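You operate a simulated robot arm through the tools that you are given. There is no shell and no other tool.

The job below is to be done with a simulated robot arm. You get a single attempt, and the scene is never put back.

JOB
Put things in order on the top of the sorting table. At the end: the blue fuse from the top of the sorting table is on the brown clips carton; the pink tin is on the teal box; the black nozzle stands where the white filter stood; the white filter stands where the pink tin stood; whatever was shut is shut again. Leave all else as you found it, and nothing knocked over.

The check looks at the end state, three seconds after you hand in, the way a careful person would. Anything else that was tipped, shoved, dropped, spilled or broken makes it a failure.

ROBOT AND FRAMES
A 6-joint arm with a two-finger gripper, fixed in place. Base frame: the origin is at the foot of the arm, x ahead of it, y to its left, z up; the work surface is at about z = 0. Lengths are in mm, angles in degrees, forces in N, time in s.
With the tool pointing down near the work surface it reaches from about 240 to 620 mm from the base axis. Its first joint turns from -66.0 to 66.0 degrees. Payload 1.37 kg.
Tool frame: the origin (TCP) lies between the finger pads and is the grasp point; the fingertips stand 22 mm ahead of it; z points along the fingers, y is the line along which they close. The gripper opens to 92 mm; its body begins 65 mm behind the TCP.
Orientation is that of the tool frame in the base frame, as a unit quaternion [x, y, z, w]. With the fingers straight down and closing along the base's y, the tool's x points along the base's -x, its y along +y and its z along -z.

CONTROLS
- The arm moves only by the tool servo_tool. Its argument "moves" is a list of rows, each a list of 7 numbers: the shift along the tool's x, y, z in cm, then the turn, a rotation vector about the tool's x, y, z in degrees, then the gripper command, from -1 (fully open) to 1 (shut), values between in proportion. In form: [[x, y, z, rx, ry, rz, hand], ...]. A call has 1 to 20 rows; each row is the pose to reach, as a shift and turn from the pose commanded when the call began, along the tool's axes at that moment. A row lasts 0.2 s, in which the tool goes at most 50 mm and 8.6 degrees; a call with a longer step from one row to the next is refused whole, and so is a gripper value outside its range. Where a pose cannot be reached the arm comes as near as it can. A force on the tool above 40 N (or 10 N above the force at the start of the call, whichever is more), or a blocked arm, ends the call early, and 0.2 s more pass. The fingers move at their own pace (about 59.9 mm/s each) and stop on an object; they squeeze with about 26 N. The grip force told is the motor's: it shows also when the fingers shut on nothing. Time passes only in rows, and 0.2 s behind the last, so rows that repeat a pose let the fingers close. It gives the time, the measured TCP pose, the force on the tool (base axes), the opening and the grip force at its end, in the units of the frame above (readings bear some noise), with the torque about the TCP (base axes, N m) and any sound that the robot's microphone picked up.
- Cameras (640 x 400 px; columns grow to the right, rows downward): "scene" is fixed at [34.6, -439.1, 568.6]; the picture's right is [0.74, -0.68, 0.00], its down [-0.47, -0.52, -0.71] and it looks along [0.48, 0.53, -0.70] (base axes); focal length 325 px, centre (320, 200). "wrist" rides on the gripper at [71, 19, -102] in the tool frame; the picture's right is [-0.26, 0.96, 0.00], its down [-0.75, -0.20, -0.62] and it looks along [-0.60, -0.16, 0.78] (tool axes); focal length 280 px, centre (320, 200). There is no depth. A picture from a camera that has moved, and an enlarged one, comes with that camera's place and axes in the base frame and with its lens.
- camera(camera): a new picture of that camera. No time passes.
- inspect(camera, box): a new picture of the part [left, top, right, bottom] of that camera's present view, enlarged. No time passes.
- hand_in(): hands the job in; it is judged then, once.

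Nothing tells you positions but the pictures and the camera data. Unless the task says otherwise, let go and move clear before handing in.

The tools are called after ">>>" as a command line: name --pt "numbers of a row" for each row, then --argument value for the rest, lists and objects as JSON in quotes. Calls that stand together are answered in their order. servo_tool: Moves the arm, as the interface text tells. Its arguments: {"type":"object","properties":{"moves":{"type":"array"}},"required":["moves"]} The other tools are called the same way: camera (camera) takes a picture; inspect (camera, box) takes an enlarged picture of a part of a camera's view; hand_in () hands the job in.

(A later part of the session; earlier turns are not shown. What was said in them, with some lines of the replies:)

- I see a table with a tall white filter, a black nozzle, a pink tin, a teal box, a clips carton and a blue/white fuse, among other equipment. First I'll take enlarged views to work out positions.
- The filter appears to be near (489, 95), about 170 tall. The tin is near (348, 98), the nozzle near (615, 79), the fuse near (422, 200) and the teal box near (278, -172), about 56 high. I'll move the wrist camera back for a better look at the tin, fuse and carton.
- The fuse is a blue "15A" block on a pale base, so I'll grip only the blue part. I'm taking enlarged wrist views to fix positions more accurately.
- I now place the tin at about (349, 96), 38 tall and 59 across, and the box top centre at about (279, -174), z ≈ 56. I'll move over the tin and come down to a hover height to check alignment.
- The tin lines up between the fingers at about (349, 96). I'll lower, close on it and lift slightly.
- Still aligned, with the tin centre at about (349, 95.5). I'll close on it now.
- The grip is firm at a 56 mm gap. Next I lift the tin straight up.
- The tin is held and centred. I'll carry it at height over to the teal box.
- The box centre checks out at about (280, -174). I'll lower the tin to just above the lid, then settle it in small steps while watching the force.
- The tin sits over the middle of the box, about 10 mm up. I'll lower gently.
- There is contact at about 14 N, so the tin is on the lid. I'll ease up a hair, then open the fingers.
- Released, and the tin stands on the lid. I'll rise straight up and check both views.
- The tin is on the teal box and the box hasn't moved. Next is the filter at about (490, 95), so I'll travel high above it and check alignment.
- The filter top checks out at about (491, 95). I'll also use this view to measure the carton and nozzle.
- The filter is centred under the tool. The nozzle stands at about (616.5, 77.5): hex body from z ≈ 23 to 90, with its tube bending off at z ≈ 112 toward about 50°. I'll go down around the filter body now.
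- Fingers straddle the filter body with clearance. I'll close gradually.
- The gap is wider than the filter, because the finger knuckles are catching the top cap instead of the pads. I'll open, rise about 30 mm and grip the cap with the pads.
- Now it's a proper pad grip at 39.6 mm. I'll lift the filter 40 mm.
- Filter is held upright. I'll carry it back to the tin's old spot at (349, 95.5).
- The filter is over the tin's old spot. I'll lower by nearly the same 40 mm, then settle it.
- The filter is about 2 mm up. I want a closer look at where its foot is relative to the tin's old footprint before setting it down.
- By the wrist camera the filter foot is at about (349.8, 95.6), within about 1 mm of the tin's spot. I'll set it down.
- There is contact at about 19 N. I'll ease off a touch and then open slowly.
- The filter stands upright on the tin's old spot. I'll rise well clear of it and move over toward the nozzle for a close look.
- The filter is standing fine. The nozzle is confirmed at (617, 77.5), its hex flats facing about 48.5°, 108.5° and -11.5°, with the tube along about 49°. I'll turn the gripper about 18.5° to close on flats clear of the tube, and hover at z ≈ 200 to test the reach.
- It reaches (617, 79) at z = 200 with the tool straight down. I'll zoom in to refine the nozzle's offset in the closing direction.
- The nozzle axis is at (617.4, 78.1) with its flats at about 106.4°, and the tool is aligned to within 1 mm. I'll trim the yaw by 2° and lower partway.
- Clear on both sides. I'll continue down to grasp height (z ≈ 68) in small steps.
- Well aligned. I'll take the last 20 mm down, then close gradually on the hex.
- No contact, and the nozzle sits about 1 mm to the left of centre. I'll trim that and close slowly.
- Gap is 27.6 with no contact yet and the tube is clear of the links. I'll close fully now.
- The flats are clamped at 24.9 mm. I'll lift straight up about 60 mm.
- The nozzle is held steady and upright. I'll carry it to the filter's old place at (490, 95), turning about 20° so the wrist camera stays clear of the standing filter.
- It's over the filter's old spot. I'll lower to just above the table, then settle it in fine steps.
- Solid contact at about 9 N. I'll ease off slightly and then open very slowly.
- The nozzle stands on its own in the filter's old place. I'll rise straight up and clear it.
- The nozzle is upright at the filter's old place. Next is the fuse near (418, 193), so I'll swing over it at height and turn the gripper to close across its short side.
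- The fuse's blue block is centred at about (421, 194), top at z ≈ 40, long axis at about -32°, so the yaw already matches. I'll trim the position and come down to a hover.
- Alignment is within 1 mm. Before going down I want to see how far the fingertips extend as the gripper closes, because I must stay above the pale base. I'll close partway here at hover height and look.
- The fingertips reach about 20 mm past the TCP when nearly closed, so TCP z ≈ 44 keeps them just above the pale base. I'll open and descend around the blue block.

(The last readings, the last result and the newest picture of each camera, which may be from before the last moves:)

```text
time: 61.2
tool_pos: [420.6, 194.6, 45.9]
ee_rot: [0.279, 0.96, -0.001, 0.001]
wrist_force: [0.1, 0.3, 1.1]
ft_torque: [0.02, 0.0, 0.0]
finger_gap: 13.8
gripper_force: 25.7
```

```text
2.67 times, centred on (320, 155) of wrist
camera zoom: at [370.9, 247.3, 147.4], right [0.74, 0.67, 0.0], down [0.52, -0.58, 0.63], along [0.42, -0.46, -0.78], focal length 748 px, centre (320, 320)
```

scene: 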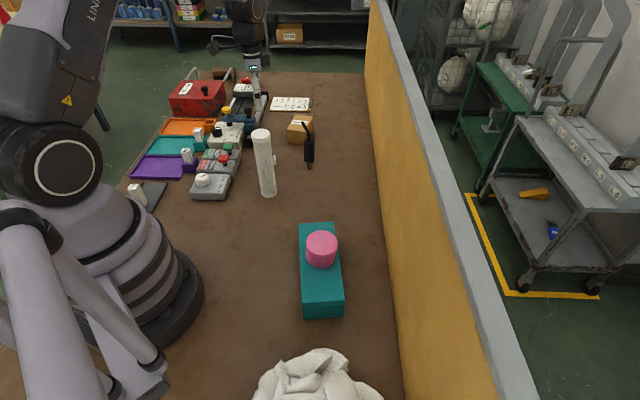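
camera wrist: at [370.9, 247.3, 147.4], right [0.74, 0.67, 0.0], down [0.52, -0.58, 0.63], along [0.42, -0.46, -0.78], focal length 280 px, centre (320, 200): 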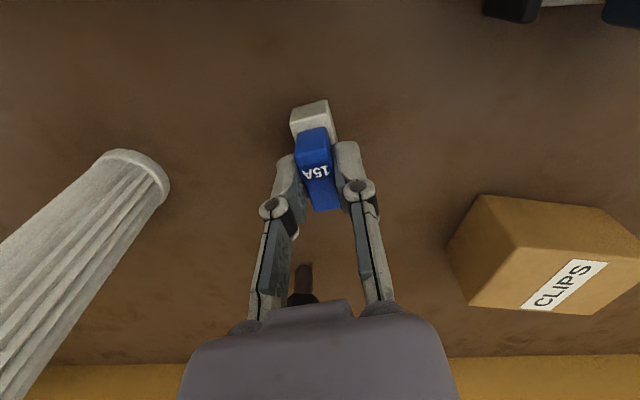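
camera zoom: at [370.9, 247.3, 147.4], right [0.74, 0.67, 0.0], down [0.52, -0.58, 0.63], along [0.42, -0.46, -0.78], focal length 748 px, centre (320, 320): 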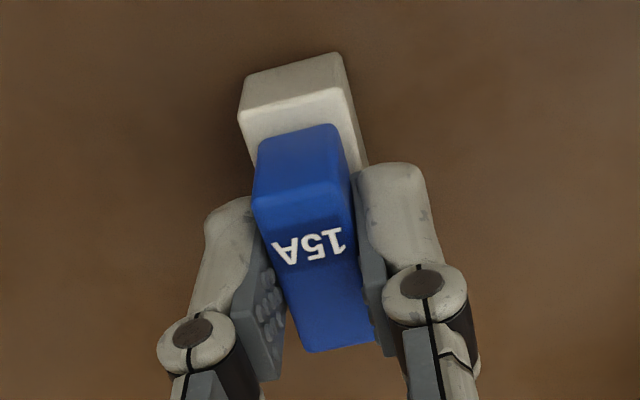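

The blue block is gripped at 13.8 mm. I'll lift a little and see whether the pale base comes with it.

>>> servo_tool --pt "0 0 -0.3 0 0 0 1" --pt "0 0 -0.8 0 0 0 1" --pt "0 0 -1.5 0 0 0 1" --pt "0 0 -2.5 0 0 0 1" --pt "0 0 -2.5 0 0 0 1"

>>> camera --camera "wrist"

>>> inspect --camera "scene" --box '[240, 110, 310, 190]'

```text
time: 62.4
tool_pos: [420.0, 192.8, 70.6]
ee_rot: [0.28, 0.96, 0.0, 0.0]
wrist_force: [0.4, -0.2, 0.4]
ft_torque: [0.02, 0.03, -0.04]
finger_gap: 14.0
gripper_force: 26.0
```

```text
taken
camera wrist: at [371.7, 246.8, 172.9], right [0.74, 0.67, 0.0], down [0.52, -0.58, 0.63], along [0.42, -0.46, -0.78], focal length 280 px, centre (320, 200)
```

wrist: 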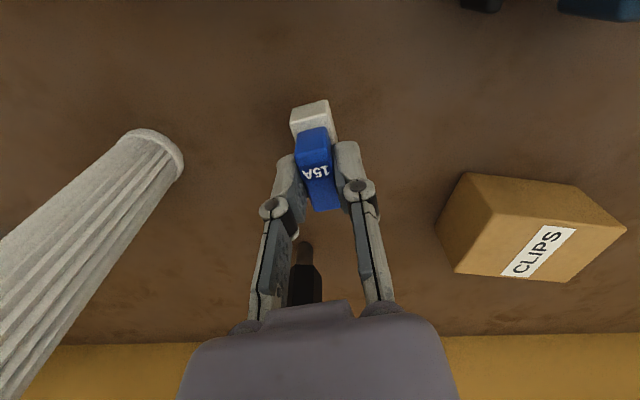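

```text
5.00 times, centred on (275, 150) of scene
camera zoom: at [34.6, -439.1, 568.6], right [0.74, -0.68, 0.0], down [-0.47, -0.52, -0.71], along [0.48, 0.53, -0.7], focal length 1626 px, centre (545, 450)
```

zoom: 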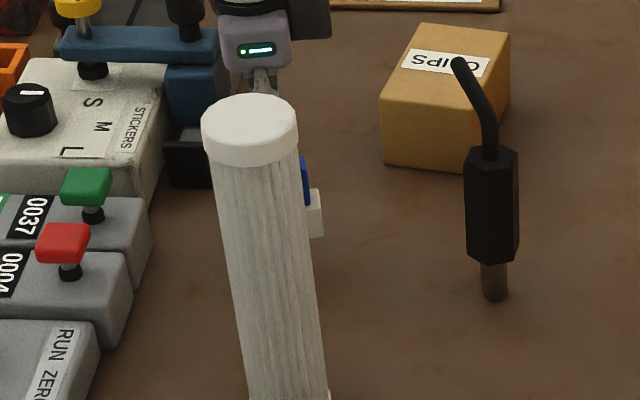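

The whole fuse lifted as one piece. Now I'll raise it well above the nozzle tip and carry it over the carton top (centre about (578, 238), z ≈ 44), turning it to line up with the carton's long side.

>>> servo_tool --pt "0 0 -4 0 0 0 1" --pt "0 0 -8 0 0 0 1" --pt "0 0 -11 0 0 0 1" --pt "-1.19 1.27 -11 0 0 -7.4 1" --pt "-2.38 2.55 -11 0 0 -14.8 1" --pt "-3.56 3.82 -11 0 0 -22.2 1" --pt "-4.75 5.1 -11 0 0 -29.6 1" --pt "-5.94 6.37 -11 0 0 -37 1" --pt "-7.13 7.65 -11 0 0 -44.4 1" --pt "-8.31 8.92 -11 0 0 -51.8 1" --pt "-9.5 10.2 -11 0 0 -59.2 1" --pt "-10.69 11.47 -11 0 0 -66.5 1" --pt "-10.69 11.47 -11 0 0 -66.5 1" --pt "-10.69 11.47 -11 0 0 -66.5 1"

>>> camera --camera "wrist"

>>> inspect --camera "scene" --box '[220, 40, 380, 200]'

```text
time: 65.4
tool_pos: [573.3, 234.8, 180.7]
ee_rot: [-0.293, 0.956, 0.0, 0.0]
wrist_force: [1.1, 0.1, -0.3]
ft_torque: [0.06, -0.04, 0.03]
finger_gap: 13.8
gripper_force: 25.9
```

```text
taken
camera wrist: at [503.0, 210.2, 282.8], right [-0.32, 0.95, 0.0], down [0.74, 0.25, 0.63], along [0.59, 0.2, -0.78], focal length 280 px, centre (320, 200)
```

wrist: 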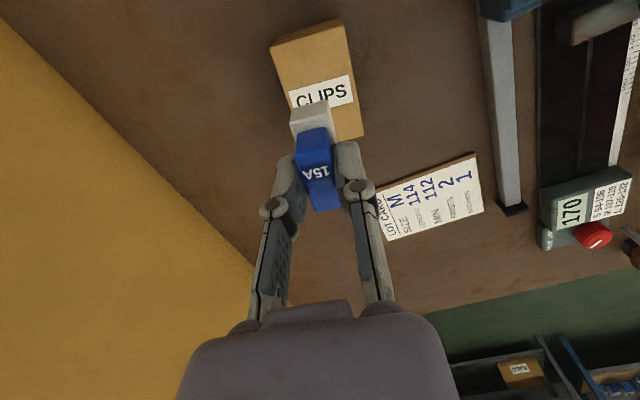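

```text
2.50 times, centred on (300, 120) of scene
camera zoom: at [34.6, -439.1, 568.6], right [0.74, -0.68, 0.0], down [-0.47, -0.52, -0.71], along [0.48, 0.53, -0.7], focal length 813 px, centre (370, 400)
```

zoom: 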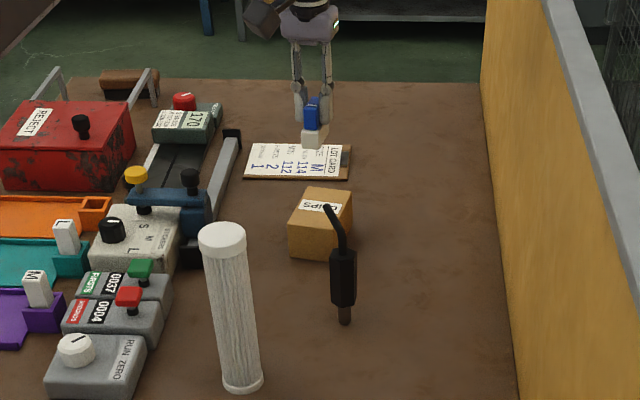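

>>> inspect --camera "wrist" --box '[240, 0, 400, 160]'

```text
2.50 times, centred on (320, 80) of wrist
camera zoom: at [503.0, 210.2, 282.8], right [-0.32, 0.95, 0.0], down [0.74, 0.25, 0.63], along [0.59, 0.2, -0.78], focal length 701 px, centre (320, 500)
```

zoom: 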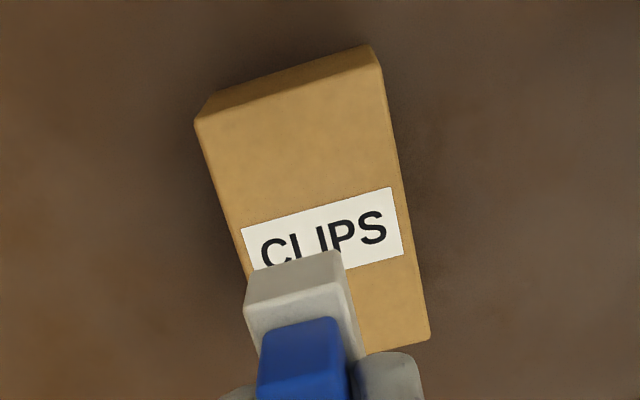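

The carton top checks out and the fuse is about on its centreline, 37 mm in from the near edge. I'll lower to just above.

>>> servo_tool --pt "0.06 -0.08 2.5 0 0 0 1" --pt "0.06 -0.08 5 0 0 0 1" --pt "0.06 -0.08 7 0 0 0 1" --pt "0.06 -0.08 8.4 0 0 0 1" --pt "0.06 -0.08 8.4 0 0 0 1"

>>> camera --camera "wrist"

>>> inspect --camera "scene" --box '[260, 70, 350, 170]'

```text
time: 66.6
tool_pos: [572.5, 231.8, 96.6]
ee_rot: [-0.293, 0.956, 0.001, 0.001]
wrist_force: [-0.3, 0.3, -0.2]
ft_torque: [0.02, 0.0, 0.01]
finger_gap: 13.9
gripper_force: 25.7
```

```text
taken
camera wrist: at [503.7, 207.9, 198.4], right [-0.32, 0.95, 0.0], down [0.74, 0.25, 0.63], along [0.59, 0.2, -0.78], focal length 280 px, centre (320, 200)
```

wrist: 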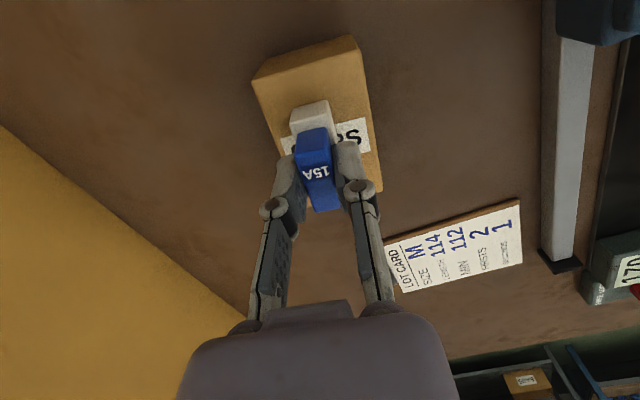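

```text
4.00 times, centred on (305, 120) of scene
camera zoom: at [34.6, -439.1, 568.6], right [0.74, -0.68, 0.0], down [-0.47, -0.52, -0.71], along [0.48, 0.53, -0.7], focal length 1301 px, centre (380, 520)
```

zoom: 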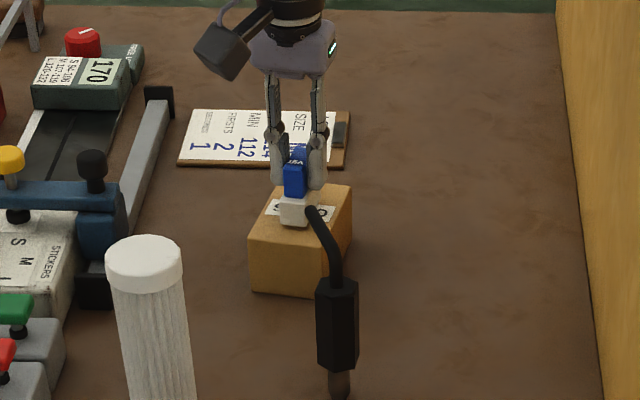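

>>> servo_tool --pt "0 0.1 0.3 0 0 0 1" --pt "0 0.1 0.5 0 0 0 1" --pt "0 0.1 0.5 0 0 0 1"

```text
time: 67.4
tool_pos: [572.4, 233.6, 94.1]
ee_rot: [-0.292, 0.956, 0.0, 0.002]
wrist_force: [-3.6, -2.4, 16.9]
ft_torque: [-0.2, 0.32, 0.0]
finger_gap: 13.9
gripper_force: 25.9
```

Contact at about 17 N, with the carton top slightly higher than estimated. I'll ease off before releasing.

>>> servo_tool --pt "0 0 -0.05 0 0 0 1" --pt "0 0 -0.08 0 0 0 1" --pt "0 0 -0.08 0 0 0 1"

>>> camera --camera "wrist"

>>> inspect --camera "scene" --box '[270, 80, 340, 160]'

```text
time: 68.2
tool_pos: [573.4, 233.8, 93.5]
ee_rot: [-0.292, 0.956, -0.001, 0.003]
wrist_force: [4.2, 2.2, 14.6]
ft_torque: [0.04, -0.11, -0.01]
finger_gap: 13.8
gripper_force: 25.5
```

```text
taken
camera wrist: at [503.3, 209.2, 194.9], right [-0.32, 0.95, 0.0], down [0.74, 0.25, 0.63], along [0.6, 0.2, -0.78], focal length 280 px, centre (320, 200)
```

wrist: 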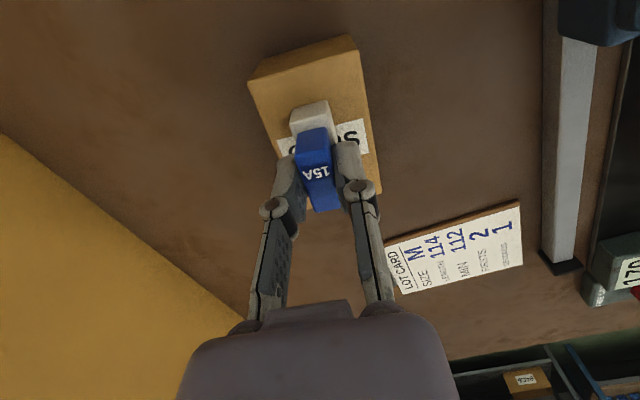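

```text
5.00 times, centred on (305, 120) of scene
camera zoom: at [34.5, -439.1, 568.5], right [0.74, -0.68, 0.0], down [-0.47, -0.52, -0.71], along [0.48, 0.53, -0.7], focal length 1626 px, centre (395, 600)
```

zoom: 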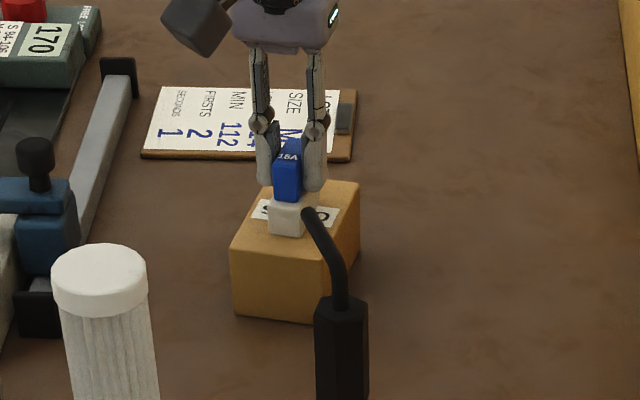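

Still pressing at about 15 N, so I'll ease off another millimetre.

>>> servo_tool --pt "0 0 -0.05 0 0 0 1" --pt "0 0 -0.08 0 0 0 1" --pt "0 0 -0.08 0 0 0 1"

```text
time: 69.0
tool_pos: [571.9, 233.5, 93.2]
ee_rot: [-0.292, 0.956, 0.0, 0.002]
wrist_force: [4.2, 2.0, 16.3]
ft_torque: [0.12, -0.19, -0.01]
finger_gap: 13.9
gripper_force: 26.2
```

>>> servo_tool --pt "0 0 -0.05 0 0 0 1" --pt "0 0 -0.1 0 0 0 1" --pt "0 0 -0.1 0 0 0 1"

```text
time: 69.8
tool_pos: [571.1, 232.6, 93.6]
ee_rot: [-0.293, 0.956, 0.0, 0.001]
wrist_force: [2.3, 1.2, 10.1]
ft_torque: [0.07, -0.23, 0.02]
finger_gap: 14.1
gripper_force: 26.0
```

>>> servo_tool --pt "0 0 -0.05 0 0 0 1" --pt "0 0 -0.07 0 0 0 1" --pt "0 0 -0.07 0 0 0 1"

>>> camera --camera "wrist"

>>> inspect --camera "scene" --box '[270, 80, 340, 160]'

```text
time: 70.6
tool_pos: [570.8, 232.7, 93.5]
ee_rot: [-0.293, 0.956, 0.0, -0.001]
wrist_force: [1.0, 0.6, 0.3]
ft_torque: [-0.03, 0.01, -0.02]
finger_gap: 14.1
gripper_force: 26.1
```

```text
taken
camera wrist: at [502.0, 208.2, 195.5], right [-0.32, 0.95, 0.0], down [0.74, 0.25, 0.62], along [0.59, 0.2, -0.78], focal length 280 px, centre (320, 200)
```

wrist: 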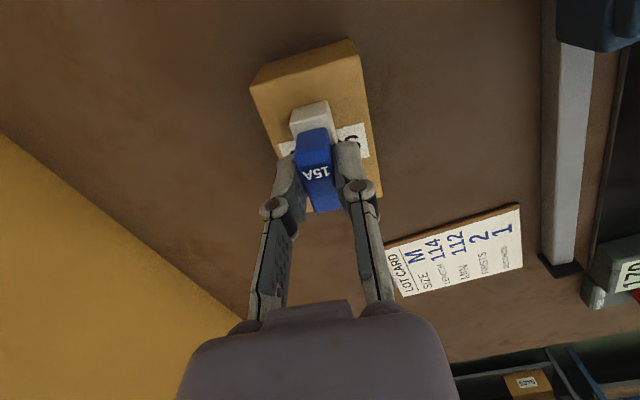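

```text
5.00 times, centred on (305, 120) of scene
camera zoom: at [34.6, -439.1, 568.6], right [0.74, -0.68, 0.0], down [-0.47, -0.52, -0.71], along [0.48, 0.53, -0.7], focal length 1626 px, centre (395, 600)
```

zoom: 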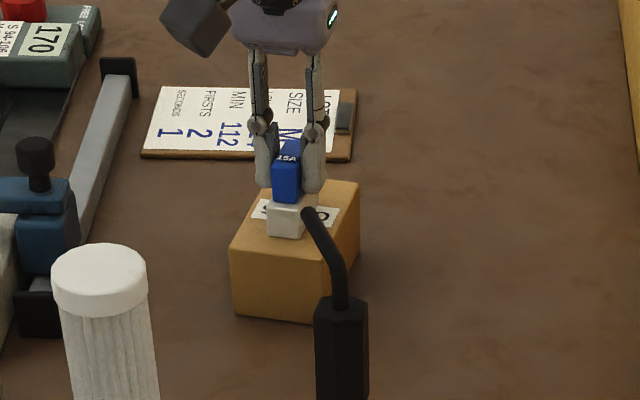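

The force is back to zero with the fuse resting on the carton. I'll open slowly.

>>> servo_tool --pt "0 0 0.02 0 0 0 0.75" --pt "0 0 0.02 0 0 0 0.69" --pt "0 0 0.02 0 0 0 0.66" --pt "0 0 0.02 0 0 0 0.62" --pt "0 0 0.02 0 0 0 0.55" --pt "0 0 0.02 0 0 0 0.4" --pt "0 0 0.02 0 0 0 0.2" --pt "0 0 0.02 0 0 0 0" --pt "0 0 0.02 0 0 0 -0.2" --pt "0 0 0.02 0 0 0 -0.2"

>>> camera --camera "wrist"

>>> inspect --camera "scene" --box '[270, 80, 340, 160]'

```text
time: 72.8
tool_pos: [571.4, 231.8, 95.0]
ee_rot: [-0.292, 0.956, 0.0, 0.001]
wrist_force: [0.7, 0.5, 0.4]
ft_torque: [0.0, -0.01, -0.03]
finger_gap: 55.2
gripper_force: 0.1
```

```text
taken
camera wrist: at [502.2, 208.5, 196.5], right [-0.32, 0.95, 0.0], down [0.74, 0.25, 0.63], along [0.59, 0.2, -0.78], focal length 280 px, centre (320, 200)
```

wrist: 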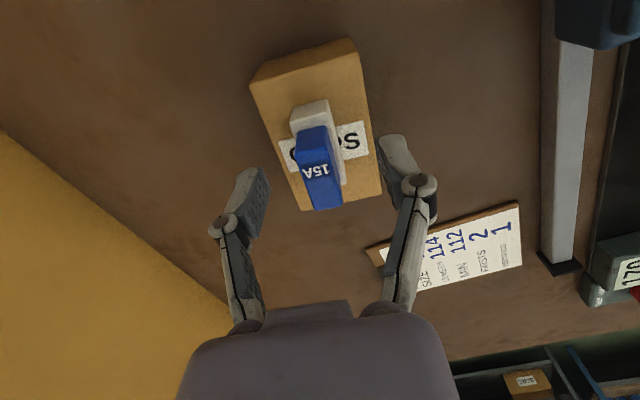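

```text
5.00 times, centred on (305, 120) of scene
camera zoom: at [34.6, -439.1, 568.6], right [0.74, -0.68, 0.0], down [-0.47, -0.52, -0.71], along [0.48, 0.53, -0.7], focal length 1626 px, centre (395, 600)
```

zoom: 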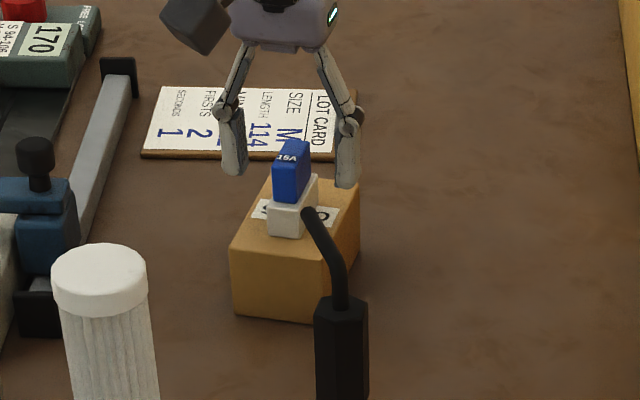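

The fuse is resting on the carton. I'll rise straight up and check.

>>> servo_tool --pt "0 0 -1 0 0 0 -0.2" --pt "0 0 -3 0 0 0 -0.2" --pt "0 0 -6 0 0 0 -0.2" --pt "0 0 -10 0 0 0 -0.2" --pt "0 0 -14 0 0 0 -0.2" --pt "0 0 -17 0 0 0 -0.2" --pt "0 0 -17 0 0 0 -0.2"

>>> camera --camera "wrist"

>>> camera --camera "scene"

>>> inspect --camera "scene" --box '[230, 90, 350, 210]'

```text
time: 74.4
tool_pos: [570.0, 233.0, 264.8]
ee_rot: [-0.292, 0.956, 0.0, 0.001]
wrist_force: [-0.4, -0.2, 0.7]
ft_torque: [0.0, -0.01, -0.01]
finger_gap: 54.8
gripper_force: 0.1
```

```text
taken
camera wrist: at [501.5, 210.3, 367.8], right [-0.32, 0.95, 0.0], down [0.74, 0.25, 0.63], along [0.59, 0.2, -0.78], focal length 280 px, centre (320, 200)
```

wrist: 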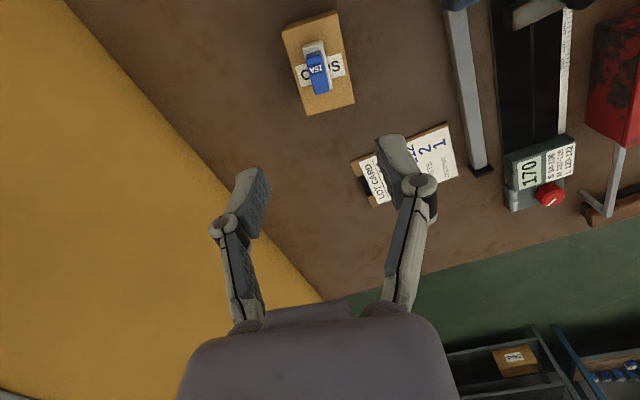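

```text
taken
```

scene: 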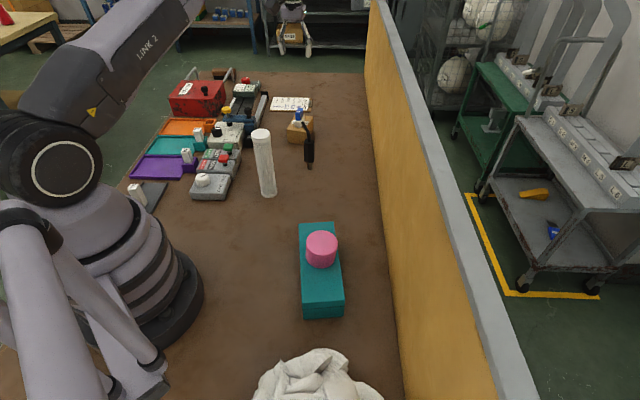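

```text
3.33 times, centred on (290, 150) of scene
camera zoom: at [34.6, -439.1, 568.6], right [0.74, -0.68, 0.0], down [-0.47, -0.52, -0.71], along [0.48, 0.53, -0.7], focal length 1084 px, centre (420, 367)
```

zoom: 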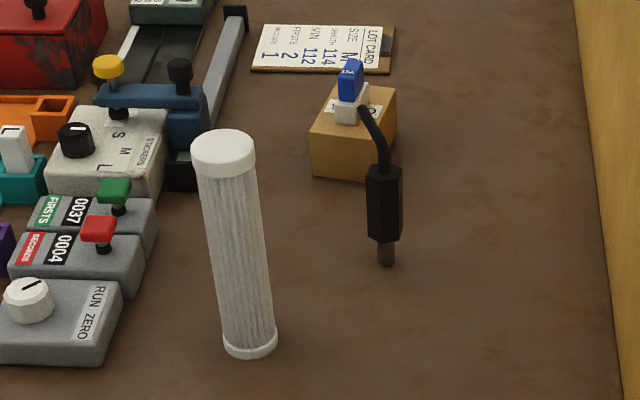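

Everything looks in place. I'll inspect the carton, fuse and teal box closely before finishing.

>>> inspect --camera "wrist" --box '[260, 0, 380, 130]'

>>> inspect --camera "scene" --box '[270, 205, 370, 330]'

>>> inspect --camera "scene" --box '[275, 95, 335, 155]'

>>> inspect --camera "scene" --box '[110, 60, 270, 210]'

```text
3.08 times, centred on (320, 65) of wrist
camera zoom: at [501.5, 210.3, 367.8], right [-0.32, 0.95, 0.0], down [0.74, 0.25, 0.63], along [0.59, 0.2, -0.78], focal length 863 px, centre (320, 615)
```

zoom: 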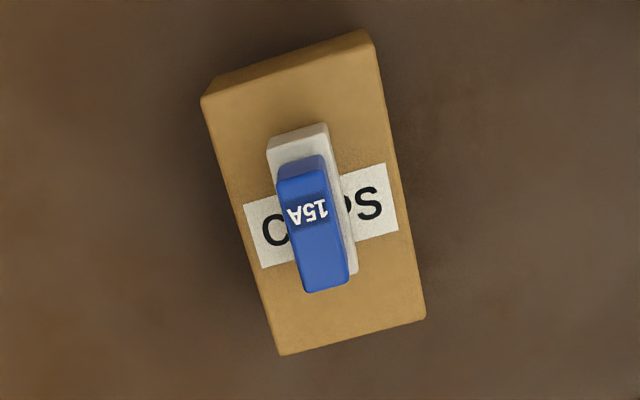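

```text
3.20 times, centred on (320, 268) of scene
camera zoom: at [34.6, -439.1, 568.6], right [0.74, -0.68, 0.0], down [-0.47, -0.52, -0.71], along [0.48, 0.53, -0.7], focal length 1041 px, centre (320, -16)
```

zoom: 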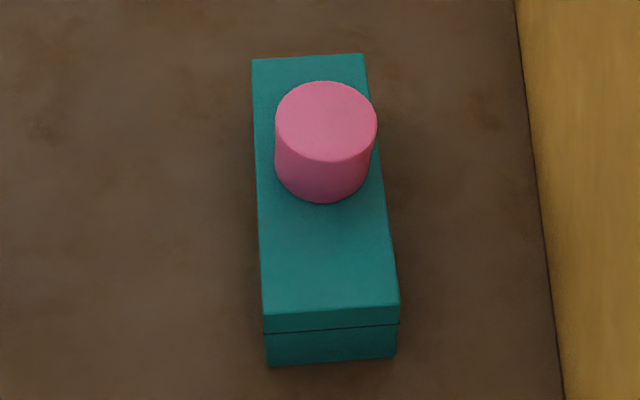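

```text
6.67 times, centred on (305, 125) of scene
camera zoom: at [34.6, -439.1, 568.6], right [0.74, -0.68, 0.0], down [-0.47, -0.52, -0.71], along [0.48, 0.53, -0.7], focal length 2168 px, centre (420, 700)
```

zoom: 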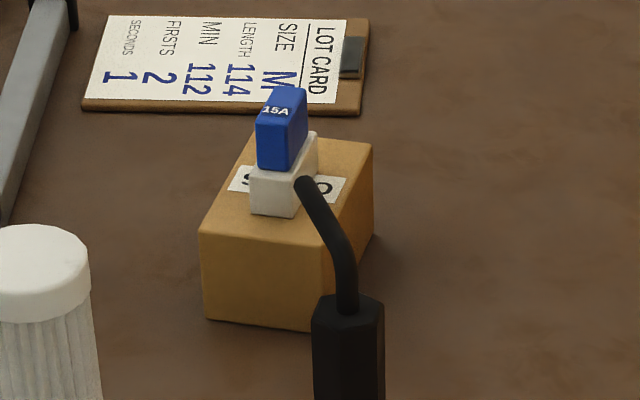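

```text
2.67 times, centred on (190, 135) of scene
camera zoom: at [34.6, -439.1, 568.6], right [0.74, -0.68, 0.0], down [-0.47, -0.52, -0.71], along [0.48, 0.53, -0.7], focal length 867 px, centre (667, 373)
```

zoom: 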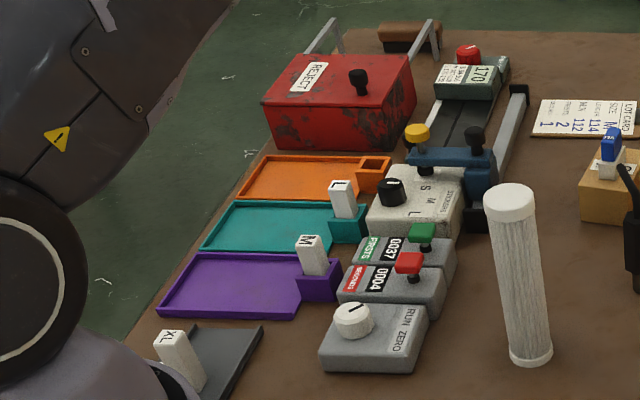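

All four items are placed: the fuse flat on the carton, the tin centred on the shut teal box, and the filter and nozzle upright. I'll let a moment pass with the arm clear and check that nothing drifts.

>>> servo_tool --pt "0 0 -2 0 0 0 -0.2" --pt "0 0 -3 0 0 0 -0.2" --pt "0 0 -3 0 0 0 -0.2" --pt "0 0 -3 0 0 0 -0.2" --pt "0 0 -3 0 0 0 -0.2" --pt "0 0 -3 0 0 0 -0.2" --pt "0 0 -3 0 0 0 -0.2" --pt "0 0 -3 0 0 0 -0.2"

>>> camera --camera "scene"

>>> inspect --camera "scene" --box '[230, 90, 350, 210]'

```text
time: 76.2
tool_pos: [572.3, 233.7, 294.1]
ee_rot: [-0.292, 0.957, 0.0, 0.001]
wrist_force: [0.6, -0.2, 0.2]
ft_torque: [-0.03, 0.02, -0.02]
finger_gap: 55.2
gripper_force: 0.1
```

```text
taken
```

scene: 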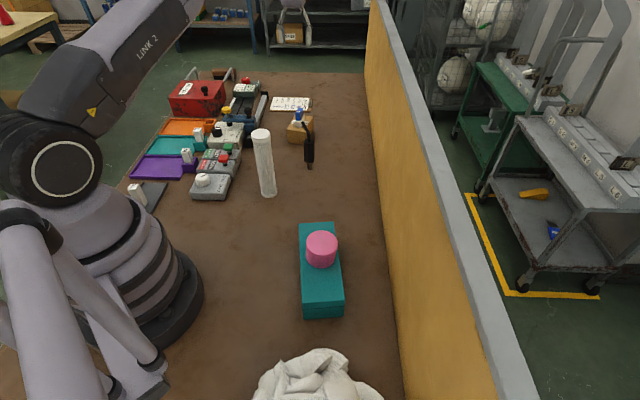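

```text
3.33 times, centred on (290, 150) of scene
camera zoom: at [34.6, -439.1, 568.6], right [0.74, -0.68, 0.0], down [-0.47, -0.52, -0.71], along [0.48, 0.53, -0.7], focal length 1084 px, centre (420, 367)
```

zoom: 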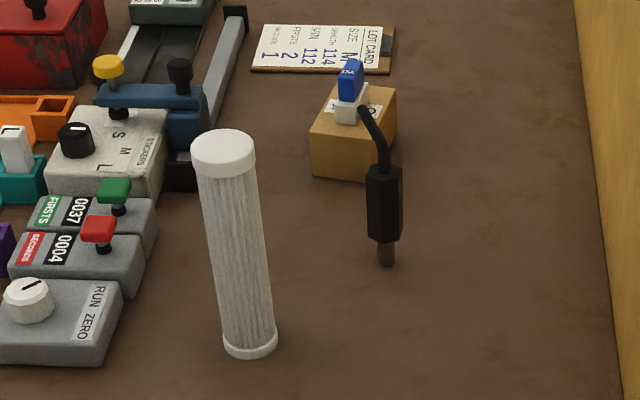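

The fuse, tin, nozzle and filter are all in place and steady, the teal box is still shut, and the arm is clear. I'm handing in.

>>> hand_in

```text
The job is handed in.
```

I've handed in the job. In the last pictures everything was where it should be and standing steady:

- **Blue fuse:** it is on the brown clips carton. It lifted as one piece with its pale base, so both are there.
- **Pink tin:** it stands on the teal box, near the middle of the lid.
- **White filter:** it stands where the tin stood. The wrist camera put it within about 1 mm of the tin's spot; the scene camera suggested up to about 5 mm.
- **Black nozzle:** it stands upright where the filter stood, within a few millimetres. I turned it about 20° from its original facing so the wrist camera would clear the filter.
- **Lids:** the teal box stayed shut the whole time, and I opened nothing else.

While I was setting the fuse down, the arm pressed on the carton with about 17 N. By my measurements the carton may have shifted 1–2 mm, which is about as fine as I can measure. I saw no change to anything else, and the arm ended clear above the table.
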